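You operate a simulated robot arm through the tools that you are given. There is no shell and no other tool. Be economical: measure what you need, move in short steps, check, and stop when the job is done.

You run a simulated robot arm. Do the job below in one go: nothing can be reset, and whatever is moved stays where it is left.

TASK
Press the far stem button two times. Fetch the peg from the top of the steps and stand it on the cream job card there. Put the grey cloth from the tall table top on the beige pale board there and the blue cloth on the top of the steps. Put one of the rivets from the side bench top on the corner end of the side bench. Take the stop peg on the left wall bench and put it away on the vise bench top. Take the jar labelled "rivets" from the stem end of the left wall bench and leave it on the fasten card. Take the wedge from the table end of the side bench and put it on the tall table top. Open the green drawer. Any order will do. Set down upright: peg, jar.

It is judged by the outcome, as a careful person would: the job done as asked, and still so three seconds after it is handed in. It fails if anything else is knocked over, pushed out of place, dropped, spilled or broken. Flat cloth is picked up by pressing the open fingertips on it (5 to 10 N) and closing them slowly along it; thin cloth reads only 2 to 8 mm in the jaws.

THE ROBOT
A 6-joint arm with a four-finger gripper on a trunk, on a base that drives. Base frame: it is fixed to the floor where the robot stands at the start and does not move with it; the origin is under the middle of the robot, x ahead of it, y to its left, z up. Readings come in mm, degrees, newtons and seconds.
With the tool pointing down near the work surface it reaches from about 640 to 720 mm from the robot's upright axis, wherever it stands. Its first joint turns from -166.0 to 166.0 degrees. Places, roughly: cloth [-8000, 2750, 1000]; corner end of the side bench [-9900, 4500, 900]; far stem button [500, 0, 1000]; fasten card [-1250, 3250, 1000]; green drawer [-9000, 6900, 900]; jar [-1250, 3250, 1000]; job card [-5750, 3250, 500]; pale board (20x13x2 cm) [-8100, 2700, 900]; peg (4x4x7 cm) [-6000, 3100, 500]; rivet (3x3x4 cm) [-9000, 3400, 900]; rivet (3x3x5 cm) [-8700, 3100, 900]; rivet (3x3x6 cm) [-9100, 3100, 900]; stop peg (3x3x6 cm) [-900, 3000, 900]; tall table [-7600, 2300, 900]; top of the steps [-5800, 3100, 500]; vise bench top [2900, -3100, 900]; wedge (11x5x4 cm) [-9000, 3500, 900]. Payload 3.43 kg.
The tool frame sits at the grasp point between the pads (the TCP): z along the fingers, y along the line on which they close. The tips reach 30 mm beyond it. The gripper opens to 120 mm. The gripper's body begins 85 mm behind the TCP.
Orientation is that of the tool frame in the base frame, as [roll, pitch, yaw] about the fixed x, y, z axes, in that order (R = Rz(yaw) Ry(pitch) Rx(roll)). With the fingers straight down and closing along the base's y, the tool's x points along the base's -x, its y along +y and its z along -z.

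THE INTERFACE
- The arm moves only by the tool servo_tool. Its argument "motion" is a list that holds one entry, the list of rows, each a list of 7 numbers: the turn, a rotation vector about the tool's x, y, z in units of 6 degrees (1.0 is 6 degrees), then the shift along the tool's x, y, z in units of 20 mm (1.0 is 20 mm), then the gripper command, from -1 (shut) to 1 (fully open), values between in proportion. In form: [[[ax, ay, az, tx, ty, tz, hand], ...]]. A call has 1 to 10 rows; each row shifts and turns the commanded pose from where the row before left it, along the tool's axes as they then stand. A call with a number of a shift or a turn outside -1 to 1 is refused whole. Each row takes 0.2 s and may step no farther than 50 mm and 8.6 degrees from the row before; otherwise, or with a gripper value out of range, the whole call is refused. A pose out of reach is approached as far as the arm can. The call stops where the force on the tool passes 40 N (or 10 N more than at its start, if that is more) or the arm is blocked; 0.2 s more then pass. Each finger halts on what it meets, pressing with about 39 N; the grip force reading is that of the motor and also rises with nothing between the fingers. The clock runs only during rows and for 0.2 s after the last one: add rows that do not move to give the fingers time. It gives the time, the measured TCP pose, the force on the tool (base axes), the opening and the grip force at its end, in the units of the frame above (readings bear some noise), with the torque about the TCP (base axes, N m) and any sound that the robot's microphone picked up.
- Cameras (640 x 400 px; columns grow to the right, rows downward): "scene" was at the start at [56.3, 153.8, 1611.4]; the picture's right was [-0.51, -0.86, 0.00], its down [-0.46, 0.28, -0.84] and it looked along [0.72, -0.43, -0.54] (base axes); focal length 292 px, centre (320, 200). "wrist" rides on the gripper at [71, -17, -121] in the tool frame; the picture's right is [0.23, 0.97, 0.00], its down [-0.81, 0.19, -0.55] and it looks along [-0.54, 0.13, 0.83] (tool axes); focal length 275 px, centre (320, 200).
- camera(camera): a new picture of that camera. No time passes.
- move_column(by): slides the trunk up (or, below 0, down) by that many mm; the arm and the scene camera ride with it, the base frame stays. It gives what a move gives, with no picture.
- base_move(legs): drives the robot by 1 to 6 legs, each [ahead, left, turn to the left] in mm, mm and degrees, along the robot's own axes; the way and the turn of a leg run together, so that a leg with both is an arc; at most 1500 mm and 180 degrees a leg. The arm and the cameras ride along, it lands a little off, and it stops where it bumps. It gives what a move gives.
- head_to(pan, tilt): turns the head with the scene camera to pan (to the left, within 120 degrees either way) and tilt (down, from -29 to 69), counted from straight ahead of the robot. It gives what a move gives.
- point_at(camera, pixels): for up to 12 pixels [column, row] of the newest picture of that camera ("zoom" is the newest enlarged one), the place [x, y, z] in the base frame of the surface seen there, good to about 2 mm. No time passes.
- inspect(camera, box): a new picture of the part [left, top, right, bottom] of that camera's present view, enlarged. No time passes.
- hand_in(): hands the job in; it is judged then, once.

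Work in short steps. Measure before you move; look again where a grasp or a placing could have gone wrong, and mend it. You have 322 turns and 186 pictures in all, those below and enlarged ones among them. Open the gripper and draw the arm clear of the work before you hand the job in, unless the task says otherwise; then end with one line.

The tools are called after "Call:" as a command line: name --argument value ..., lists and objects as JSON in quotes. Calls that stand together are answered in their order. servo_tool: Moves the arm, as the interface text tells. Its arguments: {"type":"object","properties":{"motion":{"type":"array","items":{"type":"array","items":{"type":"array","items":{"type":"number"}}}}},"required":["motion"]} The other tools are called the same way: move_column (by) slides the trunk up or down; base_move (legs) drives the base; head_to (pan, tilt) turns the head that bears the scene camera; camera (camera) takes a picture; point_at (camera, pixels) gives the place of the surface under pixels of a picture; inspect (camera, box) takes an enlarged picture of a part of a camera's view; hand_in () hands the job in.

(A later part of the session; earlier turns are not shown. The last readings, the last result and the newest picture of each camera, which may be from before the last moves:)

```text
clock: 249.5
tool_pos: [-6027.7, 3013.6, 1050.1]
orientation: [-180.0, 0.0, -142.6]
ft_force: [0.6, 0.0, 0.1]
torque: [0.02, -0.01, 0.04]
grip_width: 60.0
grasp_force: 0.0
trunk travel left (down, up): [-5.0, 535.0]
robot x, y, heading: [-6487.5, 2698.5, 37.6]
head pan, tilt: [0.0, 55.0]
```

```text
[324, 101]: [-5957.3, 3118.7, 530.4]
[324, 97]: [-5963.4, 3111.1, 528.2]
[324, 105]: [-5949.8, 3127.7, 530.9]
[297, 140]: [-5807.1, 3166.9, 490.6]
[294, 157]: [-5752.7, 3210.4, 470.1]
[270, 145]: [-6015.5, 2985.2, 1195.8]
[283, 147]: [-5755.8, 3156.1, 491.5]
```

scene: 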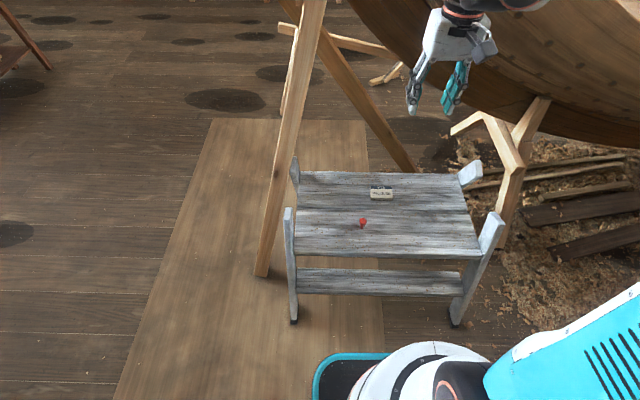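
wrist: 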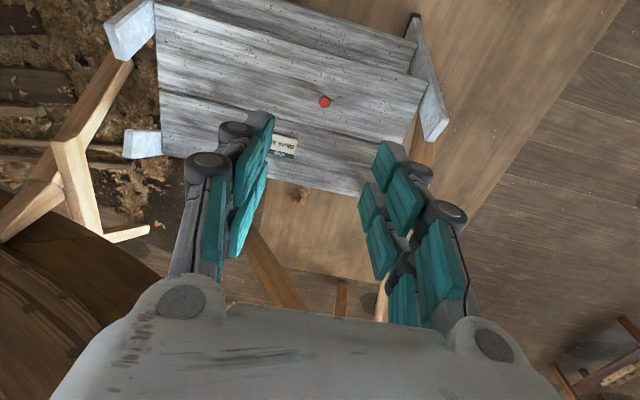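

There is enough room. I move over the peg and descend, watching that the arm follows.

Call:
servo_tool --motion '[[[0, 0, 0, -1, 0.35, 0, 0.2], [0, 0, 0, -1, 0.35, 0, 0.2], [0, 0, 0, -1, 0.35, 0, 0.2], [0, 0, 0, -1, 0.35, 0, 0.2], [0, 0, 0, -1, 0.35, 0, 0.2], [0, 0, 0, -1, 0.35, 0, 0.2], [0, 0, 0, 0, 0, 1, 0.2], [0, 0, 0, 0, 0, 1, 0.2], [0, 0, 0, 0, 0, 1, 0.2], [0, 0, 0, 0, 0, 1, 0.2]]]'

Call:
servo_tool --motion '[[[0, 0, 0, 0, 0, 1, 0.2], [0, 0, 0, 0, 0, 1, 0.2], [0, 0, 0, 0, 0, 1, 0.2], [0, 0, 0, 0, 0, 1, 0.2], [0, 0, 0, 0, 0, 1, 0.2], [0, 0, 0, 0, 0, 1, 0.2], [0, 0, 0, 0, 0, 1, 0.2], [0, 0, 0, 0, 0, 1, 0.2], [0, 0, 0, 0, 0, 1, 0.2], [0, 0, 0, 0, 0, 1, 0.2]]]'

Call:
camera --camera "wrist"

Call:
camera --camera "scene"

```text
clock: 251.7
tool_pos: [-5958.2, 3119.1, 970.7]
orientation: [180.0, 0.0, -142.7]
ft_force: [1.0, 0.1, 0.3]
torque: [0.0, -0.01, 0.06]
grip_width: 71.6
grasp_force: 0.0
trunk travel left (down, up): [-5.0, 535.0]
robot x, y, heading: [-6485.6, 2694.4, 37.7]
head pan, tilt: [0.0, 55.0]
```

```text
clock: 253.9
tool_pos: [-5958.8, 3117.7, 768.7]
orientation: [179.9, -0.1, -142.7]
ft_force: [0.0, 0.2, -0.3]
torque: [0.06, 0.0, -0.02]
grip_width: 71.9
grasp_force: 0.1
trunk travel left (down, up): [-5.0, 535.0]
robot x, y, heading: [-6484.7, 2691.2, 37.3]
head pan, tilt: [0.0, 55.0]
```

```text
129 pictures are left
```

wrist: 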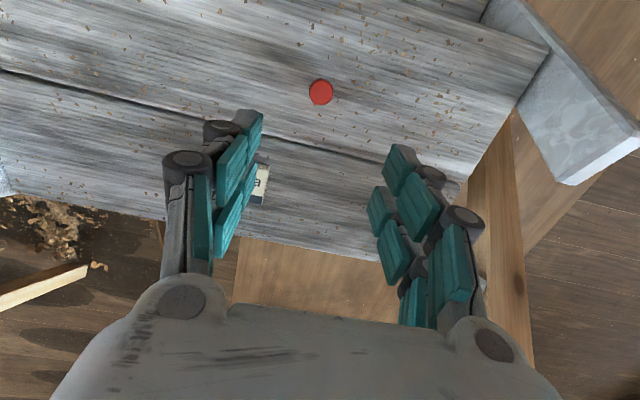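

```text
128 pictures are left
```

scene: 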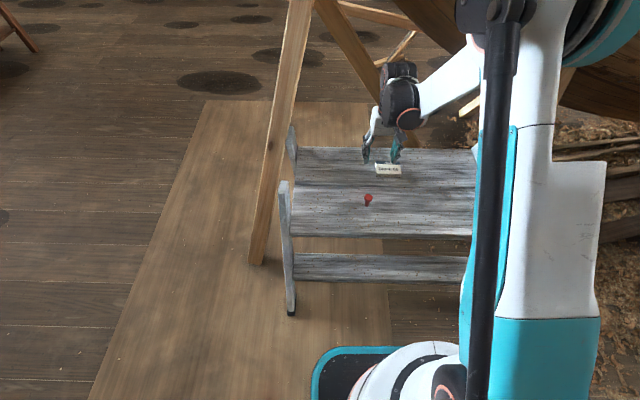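

Call:
point_at --camera "wrist" --pixels '[[320, 92], [311, 92], [330, 92], [320, 82], [320, 102]]'

```text
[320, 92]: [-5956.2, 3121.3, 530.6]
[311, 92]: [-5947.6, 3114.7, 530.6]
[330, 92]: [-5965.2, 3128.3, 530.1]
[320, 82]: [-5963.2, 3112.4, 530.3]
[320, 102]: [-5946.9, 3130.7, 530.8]
```

Head centre (-5956,3121.5), top z 530.5. I descend in two calls to z≈522.

Call:
servo_tool --motion '[[[0, 0, 0, -0.2, 0.06, 1, 0.1], [0, 0, 0, 0, 0, 1, 0.1], [0, 0, 0, 0, 0, 1, 0.1], [0, 0, 0, 0, 0, 1, 0.1], [0, 0, 0, 0, 0, 1, 0.1], [0, 0, 0, 0, 0, 1, 0.1], [0, 0, 0, 0, 0, 1, 0.1], [0, 0, 0, 0, 0, 1, 0.1], [0, 0, 0, 0, 0, 1, 0.1], [0, 0, 0, 0, 0, 0, 0.1]]]'

Call:
camera --camera "wrist"

```text
clock: 256.1
tool_pos: [-5955.0, 3121.1, 588.9]
orientation: [180.0, 0.0, -142.5]
ft_force: [0.4, 0.1, -0.2]
torque: [0.01, 0.01, 0.0]
grip_width: 65.9
grasp_force: 0.0
trunk travel left (down, up): [-5.0, 535.0]
robot x, y, heading: [-6484.5, 2693.0, 37.5]
head pan, tilt: [0.0, 55.0]
```

```text
127 pictures are left
```

wrist: 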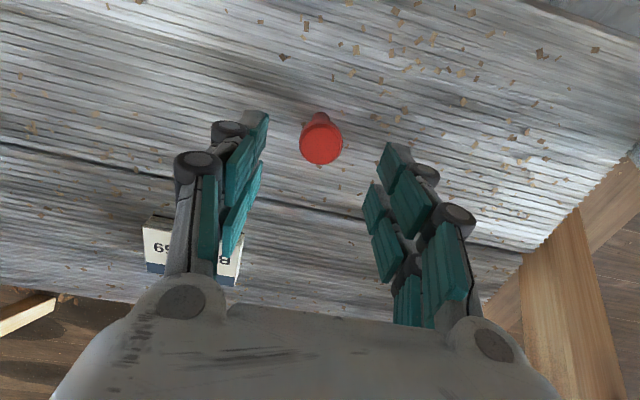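

The peg is centred. I lower the last 66 mm and close slowly on the head.

Call:
servo_tool --motion '[[[0, 0, 0, 0, 0, 1, 0.1], [0, 0, 0, 0, 0, 1, 0.1], [0, 0, 0, 0, 0, 1, 0.1], [0, 0, 0, 0, 0, 0.35, 0.1], [0, 0, 0, 0, 0, 0, -0.25], [0, 0, 0, 0, 0, 0, -0.4], [0, 0, 0, 0, 0, 0, -0.5], [0, 0, 0, 0, 0, 0, -0.6], [0, 0, 0, 0, 0, 0, -0.8], [0, 0, 0, 0, 0, 0, -0.8]]]'

```text
clock: 258.3
tool_pos: [-5954.0, 3121.2, 522.6]
orientation: [180.0, -0.1, -142.6]
ft_force: [-0.2, 0.4, -0.2]
torque: [0.01, 0.0, -0.02]
grip_width: 26.6
grasp_force: 39.2
trunk travel left (down, up): [-5.0, 535.0]
robot x, y, heading: [-6483.3, 2695.0, 37.3]
head pan, tilt: [0.0, 55.0]
```

Held at 26.6 mm. I lift 100 mm and drive forward 155 mm so the card comes into reach.

Call:
servo_tool --motion '[[[0, 0, 0, 0, 0, -1, -0.8], [0, 0, 0, 0, 0, -1, -0.8], [0, 0, 0, 0, 0, -1, -0.8], [0, 0, 0, 0, 0, -1, -0.8], [0, 0, 0, 0, 0, -1, -0.8], [0, 0, 0, 0, 0, -1, -0.8], [0, 0, 0, 0, 0, 0, -0.8]]]'

Call:
base_move --legs '[[155, 0, 0]]'

Call:
camera --camera "scene"

Call:
camera --camera "wrist"

```text
clock: 259.9
tool_pos: [-5955.2, 3123.7, 643.3]
orientation: [180.0, 0.0, -142.6]
ft_force: [-0.4, -0.6, 0.0]
torque: [0.02, 0.0, -0.01]
grip_width: 26.6
grasp_force: 39.0
trunk travel left (down, up): [-5.0, 535.0]
robot x, y, heading: [-6487.1, 2693.9, 37.5]
head pan, tilt: [0.0, 55.0]
```

```text
clock: 261.3
tool_pos: [-5833.4, 3216.2, 643.0]
orientation: [-179.9, 0.1, -142.6]
ft_force: [0.6, -0.2, -0.2]
torque: [0.03, 0.01, 0.01]
grip_width: 26.6
grasp_force: 39.4
trunk travel left (down, up): [-5.0, 535.0]
robot x, y, heading: [-6364.2, 2786.7, 37.2]
head pan, tilt: [0.0, 55.0]
```

```text
126 pictures are left
```

scene: 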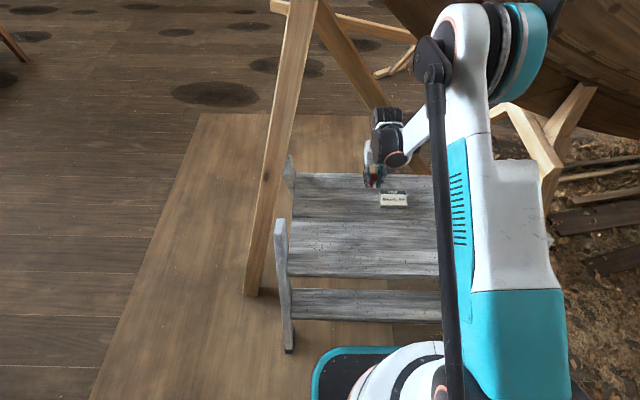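

```text
125 pictures are left
```

wrist: 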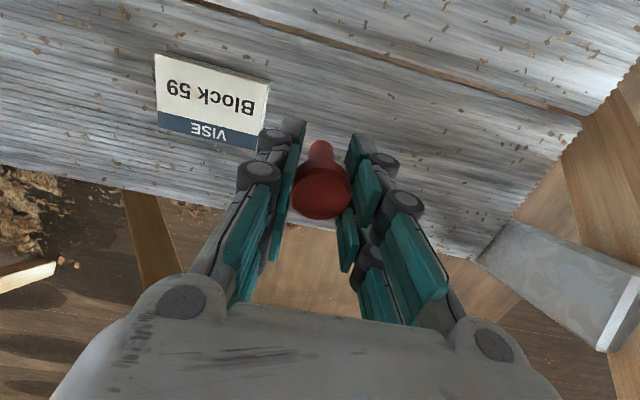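

Call:
point_at --camera "wrist" --pixels '[[158, 57], [267, 84], [256, 147], [160, 125], [210, 103], [320, 205]]'

Call:
inspect --camera "scene" --box '[350, 100, 450, 220]'

```text
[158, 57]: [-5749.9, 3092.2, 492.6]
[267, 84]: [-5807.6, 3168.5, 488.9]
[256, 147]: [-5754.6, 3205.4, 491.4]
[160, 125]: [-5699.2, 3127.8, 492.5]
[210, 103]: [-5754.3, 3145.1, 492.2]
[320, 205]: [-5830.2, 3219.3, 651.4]
```

```text
3.33 times, centred on (400, 160) of scene
```

zoom: 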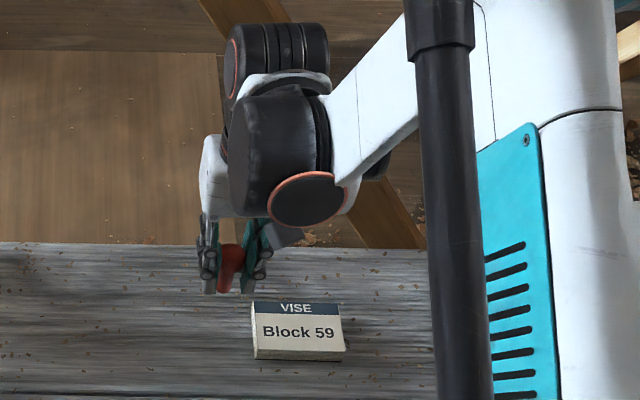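

Card centre (-5753,3148.5), top 492.5. I shift over it and lower to 10 mm above.

Call:
servo_tool --motion '[[[0, 0, 0, -0.19, -0.86, 0, -0.8], [0, 0, 0, -0.19, -0.86, 0, -0.8], [0, 0, 0, -0.19, -0.86, 0, -0.8], [0, 0, 0, -0.19, -0.86, 0, -0.8], [0, 0, 0, -0.19, -0.86, 0, -0.8], [0, 0, 0, -0.19, -0.86, 0, -0.8], [0, 0, 0, 0, 0, 1, -0.8], [0, 0, 0, 0, 0, 1, -0.8], [0, 0, 0, 0, 0, 1, -0.8], [0, 0, 0, 0, 0, 1, -0.8]]]'

Call:
camera --camera "wrist"

```text
clock: 263.5
tool_pos: [-5752.5, 3146.8, 563.5]
orientation: [-179.9, -0.1, -142.7]
ft_force: [0.8, -0.6, 0.4]
torque: [0.01, 0.03, -0.05]
grip_width: 26.4
grasp_force: 39.2
trunk travel left (down, up): [-5.0, 535.0]
robot x, y, heading: [-6361.6, 2788.6, 37.2]
head pan, tilt: [0.0, 55.0]
```

```text
123 pictures are left
```

wrist: 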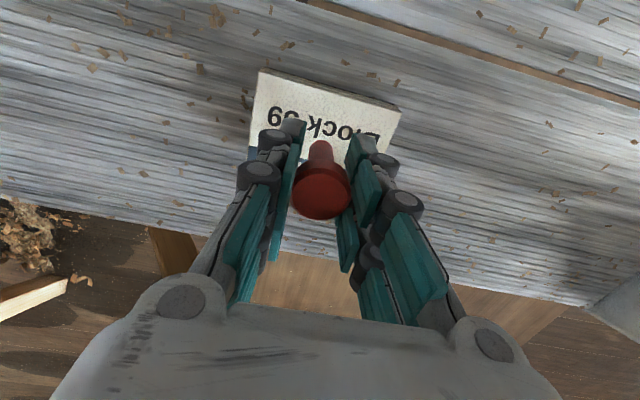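

It is centred over the card. I lower 16 mm then creep to contact.

Call:
servo_tool --motion '[[[0, 0, 0, 0, 0, 0.5, -0.8], [0, 0, 0, 0, 0, 0.3, -0.8], [0, 0, 0, 0, 0, 0.05, -0.8], [0, 0, 0, 0, 0, 0.05, -0.8], [0, 0, 0, 0, 0, 0.0, -0.8]]]'

```text
clock: 264.7
tool_pos: [-5752.4, 3147.5, 544.9]
orientation: [-180.0, 0.0, -142.7]
ft_force: [0.6, 0.5, -0.2]
torque: [-0.01, -0.01, 0.02]
grip_width: 26.5
grasp_force: 39.1
trunk travel left (down, up): [-5.0, 535.0]
robot x, y, heading: [-6361.0, 2783.8, 37.2]
head pan, tilt: [0.0, 55.0]
```

Call:
servo_tool --motion '[[[0, 0, 0, 0, 0, 0.05, -0.8], [0, 0, 0, 0, 0, 0.05, -0.8], [0, 0, 0, 0, 0, 0.0, -0.8]]]'

```text
clock: 265.5
tool_pos: [-5752.9, 3147.7, 543.9]
orientation: [180.0, 0.1, -142.7]
ft_force: [1.0, 0.1, 7.2]
torque: [-0.01, 0.0, -0.02]
grip_width: 26.4
grasp_force: 39.2
trunk travel left (down, up): [-5.0, 535.0]
robot x, y, heading: [-6361.6, 2789.1, 37.3]
head pan, tilt: [0.0, 55.0]
```

Contact at 7 N. I release slowly, check, and rise.

Call:
servo_tool --motion '[[[0, 0, 0, 0, 0, -0.02, -0.8], [0, 0, 0, 0, 0, 0, -0.53], [0, 0, 0, 0, 0, 0, -0.48], [0, 0, 0, 0, 0, 0, -0.4], [0, 0, 0, 0, 0, 0, -0.2], [0, 0, 0, 0, 0, 0, 0], [0, 0, 0, 0, 0, 0, 0]]]'

Call:
servo_tool --motion '[[[0, 0, 0, 0, 0, -0.5, 0], [0, 0, 0, 0, 0, -1, 0], [0, 0, 0, 0, 0, -1, 0], [0, 0, 0, 0, 0, -1, 0], [0, 0, 0, 0, 0, -1, 0], [0, 0, 0, 0, 0, -1, 0], [0, 0, 0, 0, 0, -1, 0], [0, 0, 0, 0, 0, -1, 0], [0, 0, 0, 0, 0, -1, 0], [0, 0, 0, 0, 0, -1, 0]]]'

Call:
camera --camera "wrist"

```text
clock: 267.1
tool_pos: [-5752.8, 3147.8, 543.5]
orientation: [180.0, 0.0, -142.7]
ft_force: [1.1, -0.4, 1.1]
torque: [0.02, 0.0, -0.02]
grip_width: 60.0
grasp_force: 0.0
trunk travel left (down, up): [-5.0, 535.0]
robot x, y, heading: [-6361.3, 2790.3, 37.3]
head pan, tilt: [0.0, 55.0]
```

```text
clock: 269.3
tool_pos: [-5752.8, 3147.4, 734.5]
orientation: [-179.9, -0.1, -142.7]
ft_force: [-0.2, 0.7, -1.0]
torque: [-0.01, 0.02, -0.01]
grip_width: 60.2
grasp_force: 0.0
trunk travel left (down, up): [-5.0, 535.0]
robot x, y, heading: [-6359.8, 2784.4, 37.2]
head pan, tilt: [0.0, 55.0]
```

```text
122 pictures are left
```

wrist: 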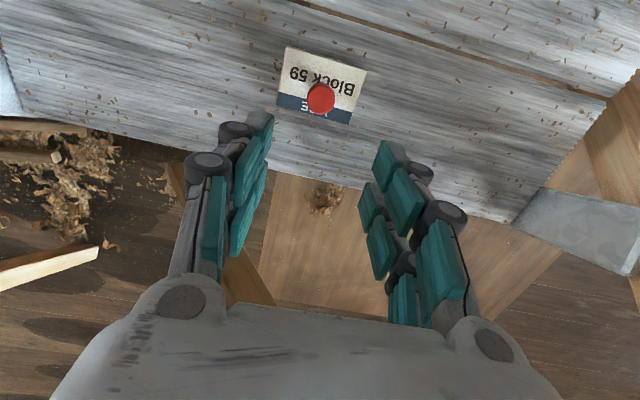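

The peg stands on the card. I back out 160 mm, raise the column, pull the hand in, and turn round to face the tall table.

Call:
base_move --legs '[[-160, 0, 0]]'

Call:
move_column --by 170

Call:
servo_tool --motion '[[[0, 0, 0, 0.5, 0.3, -1, 0], [0, 0, 0, 0.5, 0.3, -1, 0], [0, 0, 0, 0.5, 0.3, -1, 0], [0, 0, 0, 0.5, 0.3, -1, 0], [0, 0, 0, 0.5, 0, -1, 0], [0, 0, 0, 0.5, 0, -1, 0], [0, 0, 0, 0.5, 0, -1, 0], [0, 0, 0, 0.5, 0, -1, 0], [0, 0, 0, 0.5, 0, -1, 0], [0, 0, 0, 0.5, 0, -1, 0]]]'

Call:
servo_tool --motion '[[[0, 0, 0, 0.5, 0, -1, 0], [0, 0, 0, 0.5, 0, -1, 0], [0, 0, 0, 0.5, 0, -1, 0], [0, 0, 0, 0.5, 0, -1, 0], [0, 0, 0, 0.5, 0, -1, 0], [0, 0, 0, 0.5, 0, -1, 0], [0, 0, 0, 0, 0, 0, 0]]]'

Call:
base_move --legs '[[-60, 0, 0], [0, 0, 90]]'

Call:
head_to --pan 70 --tilt 30

Call:
camera --camera "scene"

```text
clock: 270.7
tool_pos: [-5879.8, 3053.9, 733.2]
orientation: [-179.9, 0.0, -142.3]
ft_force: [0.4, -0.5, -0.8]
torque: [0.01, -0.03, 0.0]
grip_width: 60.0
grasp_force: 0.1
trunk travel left (down, up): [-5.0, 535.0]
robot x, y, heading: [-6490.0, 2690.6, 37.6]
head pan, tilt: [0.0, 55.0]
```

```text
clock: 272.6
tool_pos: [-5879.5, 3053.0, 903.0]
orientation: [179.9, 0.0, -142.4]
ft_force: [0.2, 0.4, -0.4]
torque: [-0.02, -0.01, -0.02]
grip_width: 60.0
grasp_force: 0.0
trunk travel left (down, up): [-175.0, 365.0]
robot x, y, heading: [-6485.9, 2688.0, 37.7]
head pan, tilt: [0.0, 55.0]
```

```text
clock: 274.8
tool_pos: [-5975.9, 3010.4, 1102.0]
orientation: [-179.9, 0.0, -142.4]
ft_force: [0.0, -0.4, -0.4]
torque: [-0.01, 0.02, 0.03]
grip_width: 60.3
grasp_force: 0.0
trunk travel left (down, up): [-175.0, 365.0]
robot x, y, heading: [-6490.0, 2688.0, 37.6]
head pan, tilt: [0.0, 55.0]
```

```text
clock: 276.4
tool_pos: [-6020.1, 2972.7, 1223.4]
orientation: [179.9, 0.0, -142.4]
ft_force: [0.2, 0.7, 0.0]
torque: [0.02, -0.01, -0.02]
grip_width: 60.0
grasp_force: 0.2
trunk travel left (down, up): [-175.0, 365.0]
robot x, y, heading: [-6488.4, 2690.5, 37.3]
head pan, tilt: [0.0, 55.0]
```

```text
clock: 281.2
tool_pos: [-6822.9, 3116.8, 1223.1]
orientation: [-180.0, 0.0, -51.8]
ft_force: [0.0, 0.3, 0.1]
torque: [0.02, 0.03, 0.0]
grip_width: 59.9
grasp_force: 0.1
trunk travel left (down, up): [-175.0, 365.0]
robot x, y, heading: [-6537.6, 2652.7, 128.2]
head pan, tilt: [0.0, 55.0]
```

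```text
clock: 282.6
tool_pos: [-6821.9, 3118.5, 1223.3]
orientation: [180.0, 0.0, -51.9]
ft_force: [-0.2, 1.1, -0.4]
torque: [-0.04, -0.01, 0.0]
grip_width: 59.9
grasp_force: 0.0
trunk travel left (down, up): [-175.0, 365.0]
robot x, y, heading: [-6534.5, 2653.6, 127.9]
head pan, tilt: [70.0, 30.0]
```

```text
121 pictures are left
```

scene: 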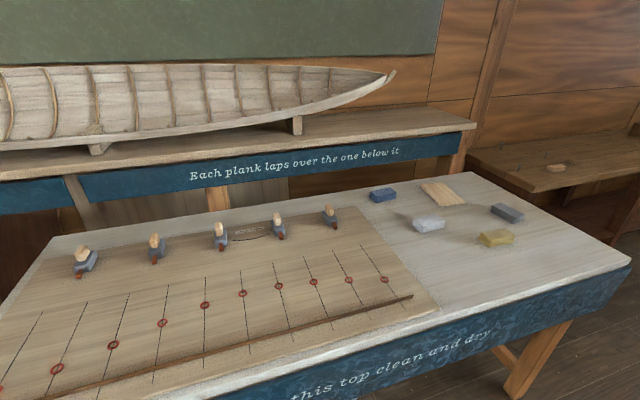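

I zoom on the cloths.

Call:
inspect --camera "scene" --box '[350, 165, 550, 265]'

Call:
point_at --camera "zoom" --pixels '[[105, 90], [250, 175], [300, 85], [505, 150], [470, 225], [245, 60], [370, 110], [640, 300], [90, 250]]'

```text
3.20 times, centred on (450, 215) of scene
```

zoom: 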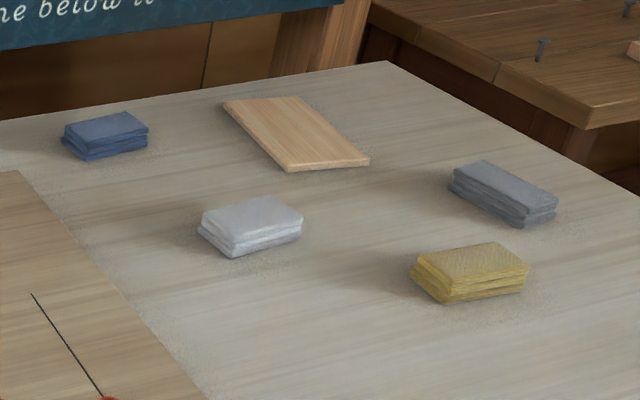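

```text
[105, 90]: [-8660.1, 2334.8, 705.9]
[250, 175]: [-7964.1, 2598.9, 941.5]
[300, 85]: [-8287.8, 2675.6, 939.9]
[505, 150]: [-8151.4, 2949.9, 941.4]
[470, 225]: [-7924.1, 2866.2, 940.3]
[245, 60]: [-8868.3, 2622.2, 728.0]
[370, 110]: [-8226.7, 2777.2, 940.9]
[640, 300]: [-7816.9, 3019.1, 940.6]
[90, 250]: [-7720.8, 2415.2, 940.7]
```

Four folded cloths: blue, white, grey (505,190) and yellow; the beige board at (295,135). I measure them.

Call:
point_at --camera "zoom" --pixels '[[510, 183], [480, 162], [555, 200], [525, 225], [108, 128], [65, 138], [148, 118], [295, 130], [230, 102], [365, 158], [290, 100], [285, 168]]'

```text
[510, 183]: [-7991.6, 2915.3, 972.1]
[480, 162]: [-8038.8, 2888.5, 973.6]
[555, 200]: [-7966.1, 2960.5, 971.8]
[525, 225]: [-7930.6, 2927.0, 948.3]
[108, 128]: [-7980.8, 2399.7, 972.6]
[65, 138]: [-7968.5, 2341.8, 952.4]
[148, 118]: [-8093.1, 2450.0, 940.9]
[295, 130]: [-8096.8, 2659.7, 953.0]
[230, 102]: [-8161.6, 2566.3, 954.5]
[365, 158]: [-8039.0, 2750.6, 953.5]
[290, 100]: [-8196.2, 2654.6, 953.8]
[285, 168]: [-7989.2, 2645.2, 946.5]
```

Grey cloth at (-7992,2915), board centre about (-8097,2660,953), blue cloth at (-7981,2400). I drive along the lane to be opposite the blue cloth and turn to face the table.

Call:
base_move --legs '[[0, 0, -1.8], [680, 0, 0], [0, 0, 90]]'

Call:
move_column --by -100

Call:
head_to --pan 0 --tilt 40

Call:
camera --camera "scene"

```text
clock: 290.6
tool_pos: [-7397.0, 2906.6, 1222.9]
orientation: [179.9, 0.0, 38.6]
ft_force: [0.4, 0.0, -0.1]
torque: [0.0, -0.03, 0.01]
grip_width: 60.2
grasp_force: 0.1
trunk travel left (down, up): [-175.0, 365.0]
robot x, y, heading: [-6933.6, 3194.0, -141.6]
head pan, tilt: [70.0, 30.0]
```

```text
clock: 292.0
tool_pos: [-7398.2, 2905.5, 1122.7]
orientation: [-179.9, 0.0, 38.5]
ft_force: [0.3, -0.3, 1.1]
torque: [0.0, -0.02, -0.03]
grip_width: 60.2
grasp_force: 0.1
trunk travel left (down, up): [-75.0, 465.0]
robot x, y, heading: [-6935.9, 3198.4, -141.4]
head pan, tilt: [70.0, 30.0]
```

```text
clock: 293.4
tool_pos: [-7397.4, 2906.2, 1122.7]
orientation: [-180.0, 0.0, 38.6]
ft_force: [0.2, -0.2, -0.1]
torque: [0.01, 0.02, -0.03]
grip_width: 59.9
grasp_force: 0.0
trunk travel left (down, up): [-75.0, 465.0]
robot x, y, heading: [-6938.6, 3193.9, -141.3]
head pan, tilt: [0.0, 40.0]
```

```text
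119 pictures are left
```

scene: 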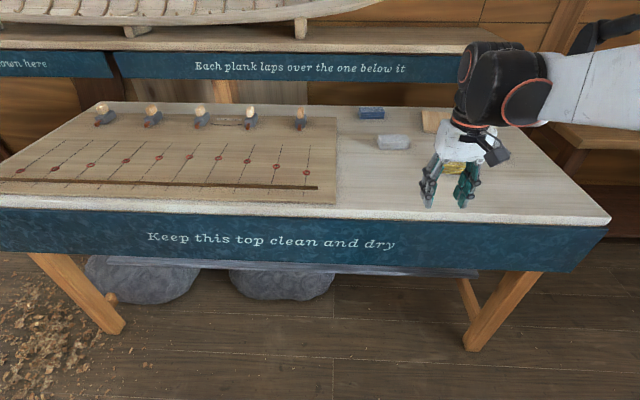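

I measure the table edge, shelf, legs, and what is on the top from here.

Call:
point_at --camera "scene" --pixels '[[350, 218], [600, 222], [340, 270], [470, 345], [115, 330], [380, 268], [280, 285], [370, 112], [393, 140], [432, 120], [330, 60], [480, 270]]'

```text
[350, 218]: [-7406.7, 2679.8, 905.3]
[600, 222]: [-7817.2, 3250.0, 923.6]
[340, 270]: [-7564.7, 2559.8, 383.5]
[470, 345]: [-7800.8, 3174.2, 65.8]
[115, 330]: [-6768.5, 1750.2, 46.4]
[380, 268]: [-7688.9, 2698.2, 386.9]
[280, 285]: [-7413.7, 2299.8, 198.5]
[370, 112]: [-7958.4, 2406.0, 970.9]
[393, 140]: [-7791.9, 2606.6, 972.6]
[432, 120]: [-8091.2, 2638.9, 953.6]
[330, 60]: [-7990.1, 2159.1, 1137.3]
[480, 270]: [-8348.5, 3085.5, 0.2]
```

The front edge is at n≈-4415 and the lane permits coming close. I first go for the grey cloth: square up, shift right 385 mm and ahead 335 mm.

Call:
base_move --legs '[[0, 0, -2.5], [335, -385, 0]]'

Call:
camera --camera "scene"

Call:
camera --camera "wrist"

```text
clock: 296.8
tool_pos: [-7904.1, 3055.1, 1123.6]
orientation: [-180.0, -0.1, 35.6]
ft_force: [0.2, 0.4, 0.0]
torque: [0.0, 0.01, -0.02]
grip_width: 60.1
grasp_force: 0.0
trunk travel left (down, up): [-75.0, 465.0]
robot x, y, heading: [-7427.9, 3319.3, -144.6]
head pan, tilt: [0.0, 40.0]
```

```text
118 pictures are left
```

scene: 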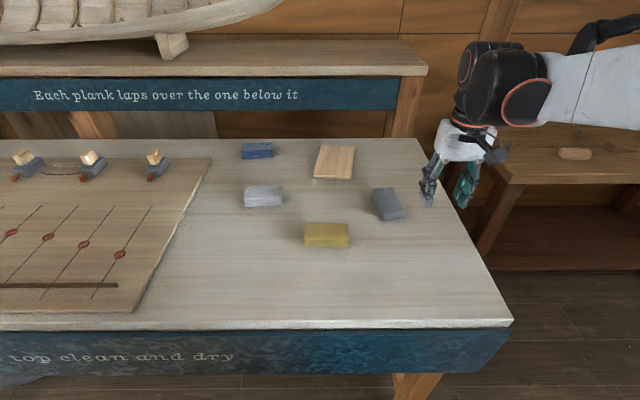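

```text
117 pictures are left
```

wrist: 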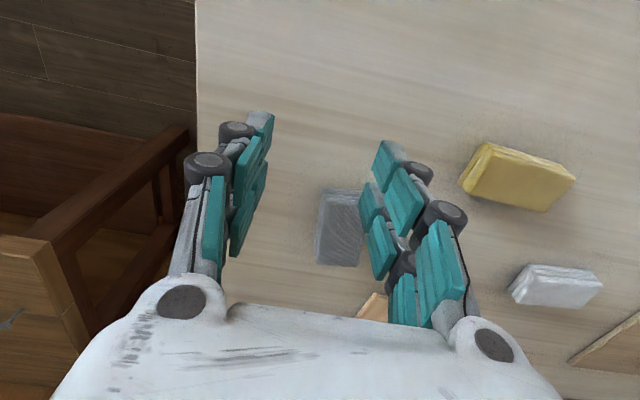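

I measure the grey cloth, the board and the blue cloth in an enlarged view.

Call:
inspect --camera "scene" --box '[230, 130, 430, 255]'

Call:
point_at --camera "zoom" --pixels '[[465, 190], [520, 190], [545, 255], [490, 265], [505, 225], [285, 55], [390, 55], [390, 145], [275, 138], [335, 95], [85, 55], [85, 80]]'

```text
3.20 times, centred on (330, 192) of scene
```

zoom: 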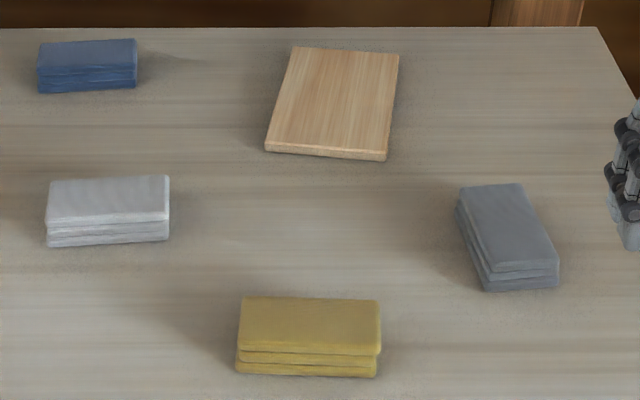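

```text
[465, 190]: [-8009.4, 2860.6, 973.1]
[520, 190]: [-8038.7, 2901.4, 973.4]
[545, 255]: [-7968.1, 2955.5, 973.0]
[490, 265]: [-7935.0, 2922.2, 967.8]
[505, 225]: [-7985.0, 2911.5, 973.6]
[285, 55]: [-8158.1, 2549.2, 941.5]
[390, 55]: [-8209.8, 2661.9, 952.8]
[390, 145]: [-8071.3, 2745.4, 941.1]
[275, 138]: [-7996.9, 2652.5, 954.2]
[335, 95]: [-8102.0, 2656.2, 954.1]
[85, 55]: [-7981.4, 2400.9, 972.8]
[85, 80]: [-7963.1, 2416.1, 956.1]
```

Grey centre (-7988,2910), top 973, its short side (about 60 mm) lies along my closing direction. I move over it with the fingers wide and come down partway.

Call:
servo_tool --motion '[[[0, 0, 0, -0.95, 0.43, 0, 0.7], [0, 0, 0, -0.95, 0.43, 0, 0.7], [0, 0, 0, -0.95, 0.43, 0, 0.7], [0, 0, 0, -0.95, 0.43, 0, 0.7], [0, 0, 0, -0.95, 0.43, 0, 0.7], [0, 0, 0, -0.95, 0.43, 0, 0.7], [0, 0, 0, -0.95, 0.43, 0, 0.7], [0, 0, 0, -0.95, 0.43, 0, 0.7], [0, 0, 0, 0, 0, 1, 0.7], [0, 0, 0, 0, 0, 1, 0.7]]]'

Call:
camera --camera "wrist"

```text
clock: 299.0
tool_pos: [-7988.0, 2910.4, 1082.1]
orientation: [-180.0, 0.1, 35.6]
ft_force: [-0.2, 0.0, -0.1]
torque: [-0.04, 0.01, -0.04]
grip_width: 101.7
grasp_force: 0.0
trunk travel left (down, up): [-75.0, 465.0]
robot x, y, heading: [-7427.2, 3321.3, -144.6]
head pan, tilt: [0.0, 40.0]
```

```text
115 pictures are left
```

wrist: 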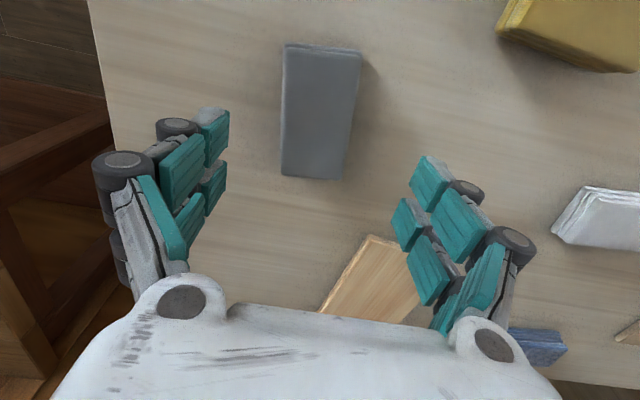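

Call:
point_at --camera "wrist" --pixels '[[288, 50], [355, 55], [343, 172], [287, 170], [318, 110]]'

```text
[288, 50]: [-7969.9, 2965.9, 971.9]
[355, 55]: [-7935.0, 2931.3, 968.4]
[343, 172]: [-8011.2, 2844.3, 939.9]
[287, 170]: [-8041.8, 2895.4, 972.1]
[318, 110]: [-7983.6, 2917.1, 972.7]
```

The cloth's long side runs at about 41°, so I turn 5°, then lower so the tips are a few mm off the table.

Call:
servo_tool --motion '[[[0, 0, -0.85, 0, -0.16, 0.5, 0.7], [0, 0, 0, 0, 0, 1, 0.7], [0, 0, 0, 0, 0, 1, 0.7], [0, 0, 0, 0, 0, 1, 0.7], [0, 0, 0, 0, 0, 1, 0.7], [0, 0, 0, 0, 0, 0.75, 0.7], [0, 0, 0, 0, 0, 0, 0.7]]]'

Call:
inspect --camera "scene" --box '[310, 80, 470, 240]'

```text
clock: 300.6
tool_pos: [-7989.4, 2913.8, 978.7]
orientation: [-180.0, 0.0, 40.7]
ft_force: [0.3, 0.2, 0.2]
torque: [0.02, -0.01, 0.01]
grip_width: 102.0
grasp_force: 0.0
trunk travel left (down, up): [-75.0, 465.0]
robot x, y, heading: [-7429.5, 3320.8, -144.6]
head pan, tilt: [0.0, 40.0]
```

```text
2.50 times, centred on (390, 160) of scene
```

zoom: 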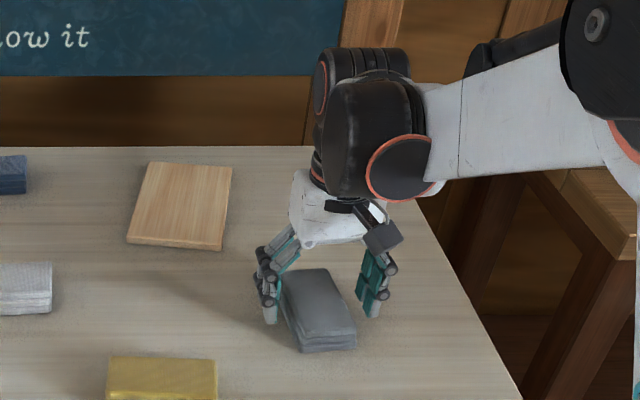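

The fingers straddle the cloth. I lower 4 mm more and close slowly.

Call:
servo_tool --motion '[[[0, 0, 0, 0, 0, 0.2, 0.7], [0, 0, 0, 0, 0, 0, 0.4], [0, 0, 0, 0, 0, 0, 0.2], [0, 0, 0, 0, 0, 0, 0.1], [0, 0, 0, 0, 0, 0, 0], [0, 0, 0, 0, 0, 0, -0.1], [0, 0, 0, 0, 0, 0, -0.2]]]'

```text
clock: 302.2
tool_pos: [-7988.6, 2912.6, 974.6]
orientation: [-180.0, 0.0, 40.7]
ft_force: [-0.5, -0.5, 5.1]
torque: [-0.01, 0.04, 0.15]
grip_width: 65.8
grasp_force: 39.0
trunk travel left (down, up): [-75.0, 465.0]
robot x, y, heading: [-7427.3, 3321.6, -144.5]
head pan, tilt: [0.0, 40.0]
```

It grips at 65.8 mm like a firm stack. I lift 60 mm and check.

Call:
servo_tool --motion '[[[0, 0, 0, 0, 0, -0.5, -0.2], [0, 0, 0, 0, 0, -0.5, -0.2], [0, 0, 0, 0, 0, -1, -0.2], [0, 0, 0, 0, 0, -1, -0.2], [0, 0, 0, 0, 0, -1, -0.2]]]'

Call:
inspect --camera "scene" --box '[310, 80, 470, 240]'

Call:
camera --camera "wrist"

```text
clock: 303.4
tool_pos: [-7989.9, 2914.9, 1054.2]
orientation: [-180.0, 0.0, 40.7]
ft_force: [0.1, 0.0, -0.2]
torque: [0.0, 0.04, 0.01]
grip_width: 65.4
grasp_force: 39.0
trunk travel left (down, up): [-75.0, 465.0]
robot x, y, heading: [-7429.5, 3322.6, -144.6]
head pan, tilt: [0.0, 40.0]
```

```text
2.50 times, centred on (390, 160) of scene
```

zoom: 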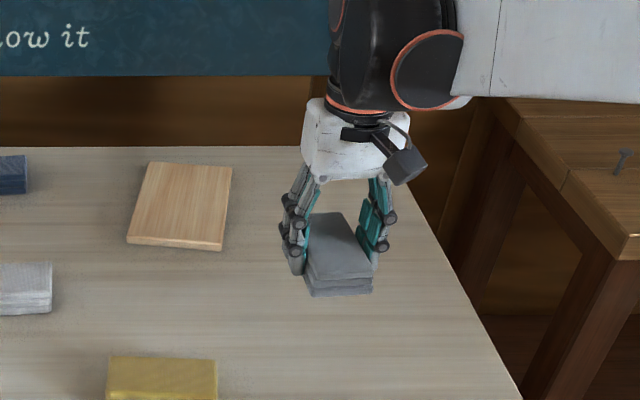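

```text
112 pictures are left
```

wrist: 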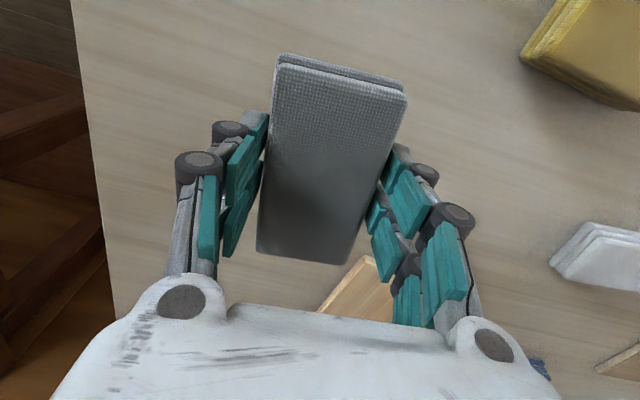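

The grey cloth is held well. I drive 120 mm ahead and 140 mm left, lower the column further for longer reach, and turn the tool to the board's angle.

Call:
servo_tool --motion '[[[0, 0, 1, 0, 0, -1, -0.2], [0, 0, 1, 0, 0, -1, -0.2], [0, 0, 0, 0, 0, -1, -0.2], [0, 0, 0, 0, 0, 0, -0.2]]]'

Call:
base_move --legs '[[120, 140, 0]]'

Call:
head_to --pan 0 --tilt 60

Call:
camera --camera "scene"

```text
clock: 304.4
tool_pos: [-7988.4, 2914.5, 1114.3]
orientation: [-180.0, 0.0, 28.7]
ft_force: [-0.3, 0.6, -1.1]
torque: [0.0, -0.02, -0.04]
grip_width: 65.3
grasp_force: 39.0
trunk travel left (down, up): [-75.0, 465.0]
robot x, y, heading: [-7432.6, 3321.3, -144.3]
head pan, tilt: [0.0, 40.0]
```

```text
clock: 305.9
tool_pos: [-8002.8, 2723.8, 1115.5]
orientation: [180.0, 0.0, 28.8]
ft_force: [0.9, 0.3, -0.1]
torque: [0.0, -0.01, -0.01]
grip_width: 65.3
grasp_force: 39.4
trunk travel left (down, up): [-75.0, 465.0]
robot x, y, heading: [-7442.9, 3132.5, -144.5]
head pan, tilt: [0.0, 40.0]
```

```text
clock: 306.7
tool_pos: [-8002.6, 2724.3, 1114.0]
orientation: [179.9, -0.1, 28.8]
ft_force: [0.3, 0.2, -0.9]
torque: [-0.02, 0.0, 0.01]
grip_width: 65.2
grasp_force: 38.9
trunk travel left (down, up): [-75.0, 465.0]
robot x, y, heading: [-7440.7, 3136.6, -144.3]
head pan, tilt: [0.0, 60.0]
```

```text
111 pictures are left
```

scene: 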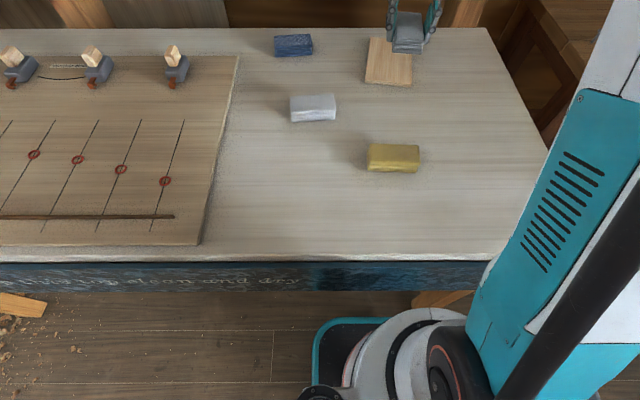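

I measure how near the robot's body is to the table edge.

Call:
point_at --camera "scene" --pixels '[[410, 312], [470, 305], [345, 322], [490, 270], [440, 350], [350, 255], [500, 255], [320, 345]]'

```text
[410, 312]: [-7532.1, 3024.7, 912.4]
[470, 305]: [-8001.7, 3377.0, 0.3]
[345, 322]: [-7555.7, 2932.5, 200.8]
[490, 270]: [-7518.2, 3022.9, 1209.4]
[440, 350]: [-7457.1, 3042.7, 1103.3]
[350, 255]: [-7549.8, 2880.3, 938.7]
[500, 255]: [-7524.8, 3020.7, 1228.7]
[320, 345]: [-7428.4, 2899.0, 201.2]
```

The body protrudes 140 mm from the axis, 100 mm clear of the edge. I test the reach by extending over the board at height.

Call:
servo_tool --motion '[[[0, 0, 0, -0.99, 0.09, 0, -0.2], [0, 0, 0, -0.99, 0.09, 0, -0.2], [0, 0, 0, -0.99, 0.09, 0, -0.2], [0, 0, 0, -0.99, 0.09, 0, -0.2], [0, 0, 0, -0.99, 0.09, 0, -0.2], [0, 0, 0, -0.99, 0.09, 0, -0.2], [0, 0, 0, 0, 0, 0, -0.2]]]'

```text
clock: 308.3
tool_pos: [-8103.1, 2655.0, 1116.2]
orientation: [180.0, 0.0, 28.7]
ft_force: [0.4, 0.0, -1.6]
torque: [0.0, 0.0, 0.01]
grip_width: 65.1
grasp_force: 39.0
trunk travel left (down, up): [-75.0, 465.0]
robot x, y, heading: [-7444.8, 3133.6, -144.6]
head pan, tilt: [0.0, 60.0]
```

It reaches 816 mm. I lower the column 75 mm, then servo down close to the board.

Call:
move_column --by -72

Call:
servo_tool --motion '[[[0, 0, 0, 0, 0, 1, -0.2], [0, 0, 0, 0, 0, 1, -0.2], [0, 0, 0, 0, 0, 0, -0.2]]]'

Call:
inspect --camera "scene" --box '[310, 0, 470, 120]'

Call:
camera --camera "wrist"

```text
clock: 309.4
tool_pos: [-8103.2, 2655.2, 1045.4]
orientation: [180.0, -0.1, 28.8]
ft_force: [-0.5, -0.9, 0.7]
torque: [-0.01, -0.01, -0.01]
grip_width: 64.8
grasp_force: 38.8
trunk travel left (down, up): [-3.0, 537.0]
robot x, y, heading: [-7442.4, 3132.2, -144.2]
head pan, tilt: [0.0, 60.0]
```

```text
clock: 310.2
tool_pos: [-8103.7, 2655.6, 1005.0]
orientation: [-180.0, 0.0, 28.8]
ft_force: [0.7, -0.4, 0.1]
torque: [0.0, -0.01, 0.01]
grip_width: 65.2
grasp_force: 39.1
trunk travel left (down, up): [-3.0, 537.0]
robot x, y, heading: [-7441.7, 3132.7, -144.3]
head pan, tilt: [0.0, 60.0]
```

```text
3.33 times, centred on (390, 60) of scene
```

zoom: 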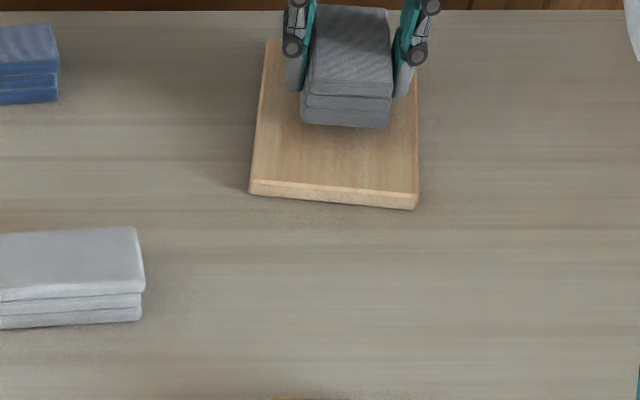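

```text
109 pictures are left
```

wrist: 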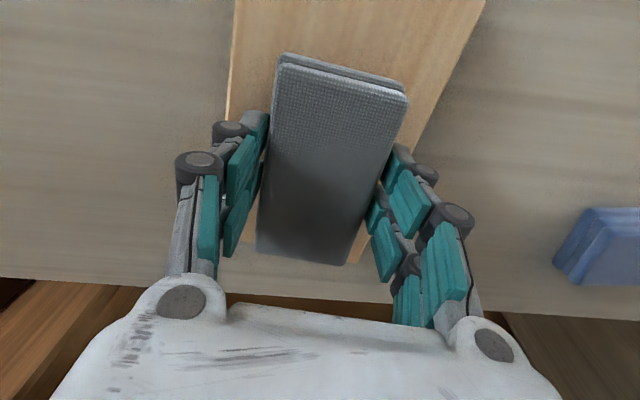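

I recheck the board's near corners against the cloth position.

Call:
point_at --camera "zoom" --pixels '[[255, 178], [412, 192], [270, 45], [416, 90], [345, 15], [345, 90]]'

Call:
point_at --camera "wrist" --pixels '[[362, 245], [258, 238], [235, 60], [470, 20], [335, 150], [340, 75], [305, 255]]'

```text
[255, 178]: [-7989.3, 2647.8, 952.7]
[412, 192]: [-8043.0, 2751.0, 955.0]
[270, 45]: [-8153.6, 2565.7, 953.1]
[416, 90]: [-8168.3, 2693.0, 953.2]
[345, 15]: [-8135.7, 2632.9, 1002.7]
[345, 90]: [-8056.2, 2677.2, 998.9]
```

```text
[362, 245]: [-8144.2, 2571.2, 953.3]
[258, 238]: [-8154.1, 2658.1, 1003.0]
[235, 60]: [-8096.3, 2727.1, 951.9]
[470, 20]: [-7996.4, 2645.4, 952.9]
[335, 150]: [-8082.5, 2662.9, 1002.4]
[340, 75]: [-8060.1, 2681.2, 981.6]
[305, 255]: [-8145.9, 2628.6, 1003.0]
```

The cloth is centred on the board. I lower 14 mm then creep.

Call:
servo_tool --motion '[[[0, 0, 0, 0, 0, 0.4, -0.2], [0, 0, 0, 0, 0, 0.3, -0.2], [0, 0, 0, 0, 0, 0.1, -0.2], [0, 0, 0, 0, 0, 0.05, -0.2], [0, 0, 0, 0, 0, 0, -0.2]]]'

```text
clock: 311.4
tool_pos: [-8102.3, 2656.4, 987.4]
orientation: [179.9, 0.0, 28.8]
ft_force: [-1.1, 0.5, 2.8]
torque: [0.01, 0.01, -0.03]
grip_width: 65.0
grasp_force: 39.2
trunk travel left (down, up): [-3.0, 537.0]
robot x, y, heading: [-7442.5, 3134.2, -144.2]
head pan, tilt: [0.0, 60.0]
```

Touching (3 N). I open slowly to 100 mm and rise.

Call:
servo_tool --motion '[[[0, 0, 0, 0, 0, 0, 0.15], [0, 0, 0, 0, 0, 0, 0.3], [0, 0, 0, 0, 0, 0, 0.5], [0, 0, 0, 0, 0, -0.5, 0.5], [0, 0, 0, 0, 0, -1, 0.5], [0, 0, 0, 0, 0, -1, 0.5], [0, 0, 0, 0, 0, -1, 0.5]]]'

Call:
camera --camera "wrist"

Call:
inspect --camera "scene" --box '[250, 0, 470, 140]'

```text
clock: 313.0
tool_pos: [-8102.5, 2654.5, 1058.7]
orientation: [179.9, -0.1, 28.8]
ft_force: [-1.5, 0.2, 0.3]
torque: [0.01, 0.01, 0.01]
grip_width: 90.0
grasp_force: 0.0
trunk travel left (down, up): [-3.0, 537.0]
robot x, y, heading: [-7444.9, 3133.7, -144.1]
head pan, tilt: [0.0, 60.0]
```

```text
108 pictures are left
```

wrist: 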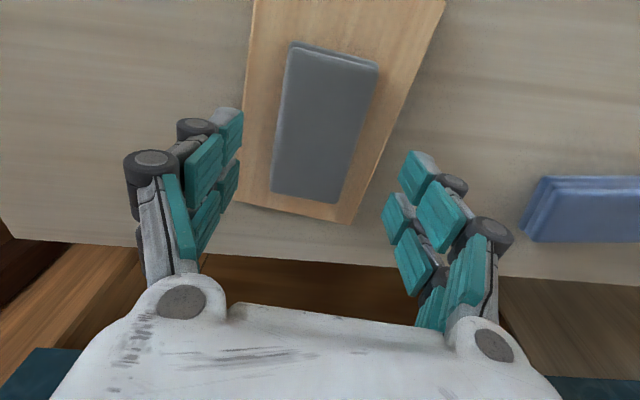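

```text
2.86 times, centred on (360, 70) of scene
```

zoom: 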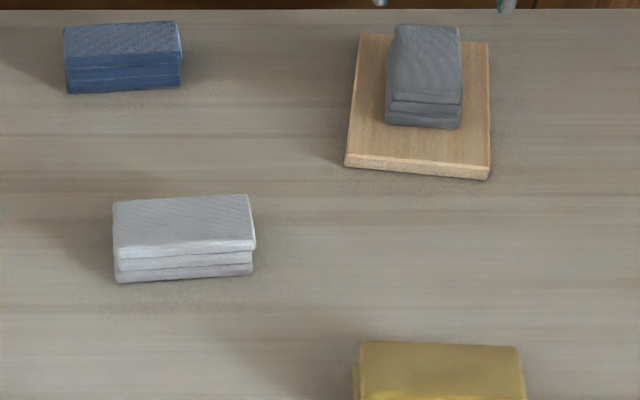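

Grey cloth done. I measure the blue cloth's corners.

Call:
point_at --camera "zoom" --pixels '[[67, 30], [175, 25], [178, 58], [70, 65], [122, 45], [125, 85]]'

Call:
point_at --camera "wrist" --pixels '[[545, 182], [530, 235], [600, 210], [635, 240], [635, 190]]'

```text
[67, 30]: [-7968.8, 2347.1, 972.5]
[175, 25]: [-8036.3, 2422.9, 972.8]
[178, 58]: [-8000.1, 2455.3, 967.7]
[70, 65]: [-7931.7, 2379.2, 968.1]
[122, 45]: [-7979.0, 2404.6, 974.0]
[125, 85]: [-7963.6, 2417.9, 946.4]
```

```text
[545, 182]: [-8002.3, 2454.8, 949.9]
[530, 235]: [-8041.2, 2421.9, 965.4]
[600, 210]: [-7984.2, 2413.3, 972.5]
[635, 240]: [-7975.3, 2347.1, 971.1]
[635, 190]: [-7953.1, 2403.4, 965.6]
```

Blue centre (-7984,2401), its short side along 41°. I rise a little, drive left 277 mm and ahead 50 mm, and turn the tool so it closes across the short side.

Call:
servo_tool --motion '[[[0, 0, 0, 1, 0, -1, 0.7], [0, 0, 0, 1, 0, -1, 0.7], [0, 0, 1, 1, 0, -1, 0.7], [0, 0, 1, 0, 0, 0, 0.7], [0, 0, 1, 0, 0, 0, 0.7], [0, 0, 1, 0, 0, 0, 0.7], [0, 0, 1, 0, 0, 0, 0.7], [0, 0, 1, 0, 0, 0, 0.7], [0, 0, 1, 0, 0, 0, 0.7], [0, 0, 1, 0, 0, 0, 0.7]]]'

Call:
servo_tool --motion '[[[0, 0, 1, 0, 0, 0, 0.7], [0, 0, 1, 0, 0, 0, 0.7], [0, 0, 1, 0, 0, 0, 0.7], [0, 0, 1, 0, 0, 0, 0.7], [0, 0, 1, 0, 0, 0, 0.7], [0, 0, 0, 0, 0, 0, 0.7]]]'

Call:
base_move --legs '[[0, 277, 0], [50, 0, 0]]'

Call:
camera --camera "scene"

Call:
camera --camera "wrist"

```text
clock: 315.2
tool_pos: [-8050.1, 2684.9, 1116.9]
orientation: [-180.0, 0.0, -19.4]
ft_force: [0.9, 0.6, 0.1]
torque: [-0.02, -0.02, -0.01]
grip_width: 102.0
grasp_force: 0.0
trunk travel left (down, up): [-3.0, 537.0]
robot x, y, heading: [-7443.8, 3132.3, -144.3]
head pan, tilt: [0.0, 60.0]
```

```text
clock: 316.6
tool_pos: [-8050.2, 2684.4, 1115.7]
orientation: [-180.0, 0.0, -49.1]
ft_force: [0.4, -0.7, 0.5]
torque: [0.01, 0.0, -0.01]
grip_width: 102.0
grasp_force: 0.1
trunk travel left (down, up): [-3.0, 537.0]
robot x, y, heading: [-7444.0, 3133.3, -144.3]
head pan, tilt: [0.0, 60.0]
```

```text
clock: 319.1
tool_pos: [-7931.7, 2434.9, 1116.8]
orientation: [-180.0, 0.0, -49.4]
ft_force: [0.1, 0.1, 0.3]
torque: [0.0, 0.0, -0.01]
grip_width: 102.2
grasp_force: 0.0
trunk travel left (down, up): [-3.0, 537.0]
robot x, y, heading: [-7322.0, 2877.7, -144.2]
head pan, tilt: [0.0, 60.0]
```

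```text
106 pictures are left
```

scene: 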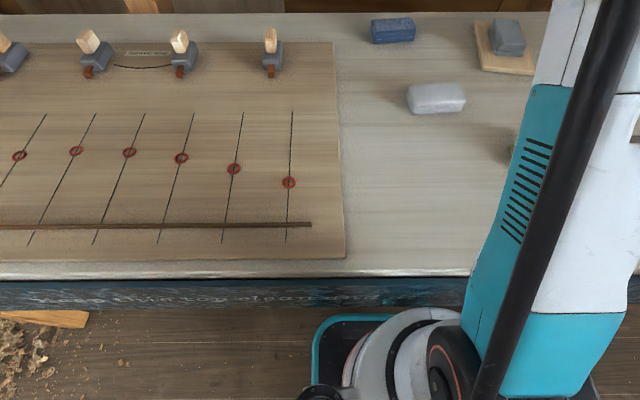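

```text
105 pictures are left
```

wrist: 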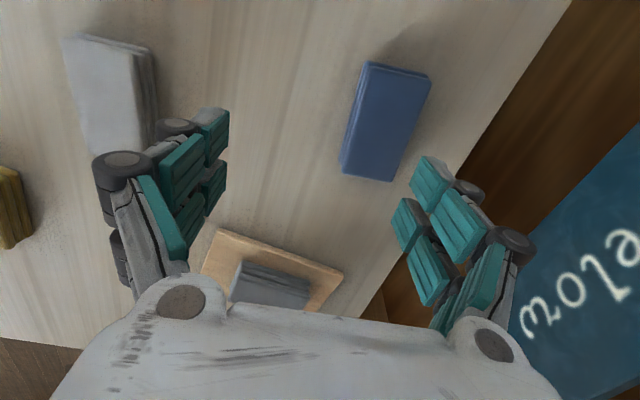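

Call:
point_at --camera "wrist" --pixels '[[370, 65], [428, 78], [392, 178], [345, 165], [385, 120], [560, 180], [620, 160], [520, 320], [480, 160]]'

```text
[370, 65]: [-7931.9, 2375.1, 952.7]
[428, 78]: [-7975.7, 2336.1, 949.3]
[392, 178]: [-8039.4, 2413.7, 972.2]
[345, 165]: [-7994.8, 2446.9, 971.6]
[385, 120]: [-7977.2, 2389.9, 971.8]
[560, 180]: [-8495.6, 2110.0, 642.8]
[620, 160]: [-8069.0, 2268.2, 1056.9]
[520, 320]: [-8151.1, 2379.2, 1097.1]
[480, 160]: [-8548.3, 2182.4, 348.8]
```

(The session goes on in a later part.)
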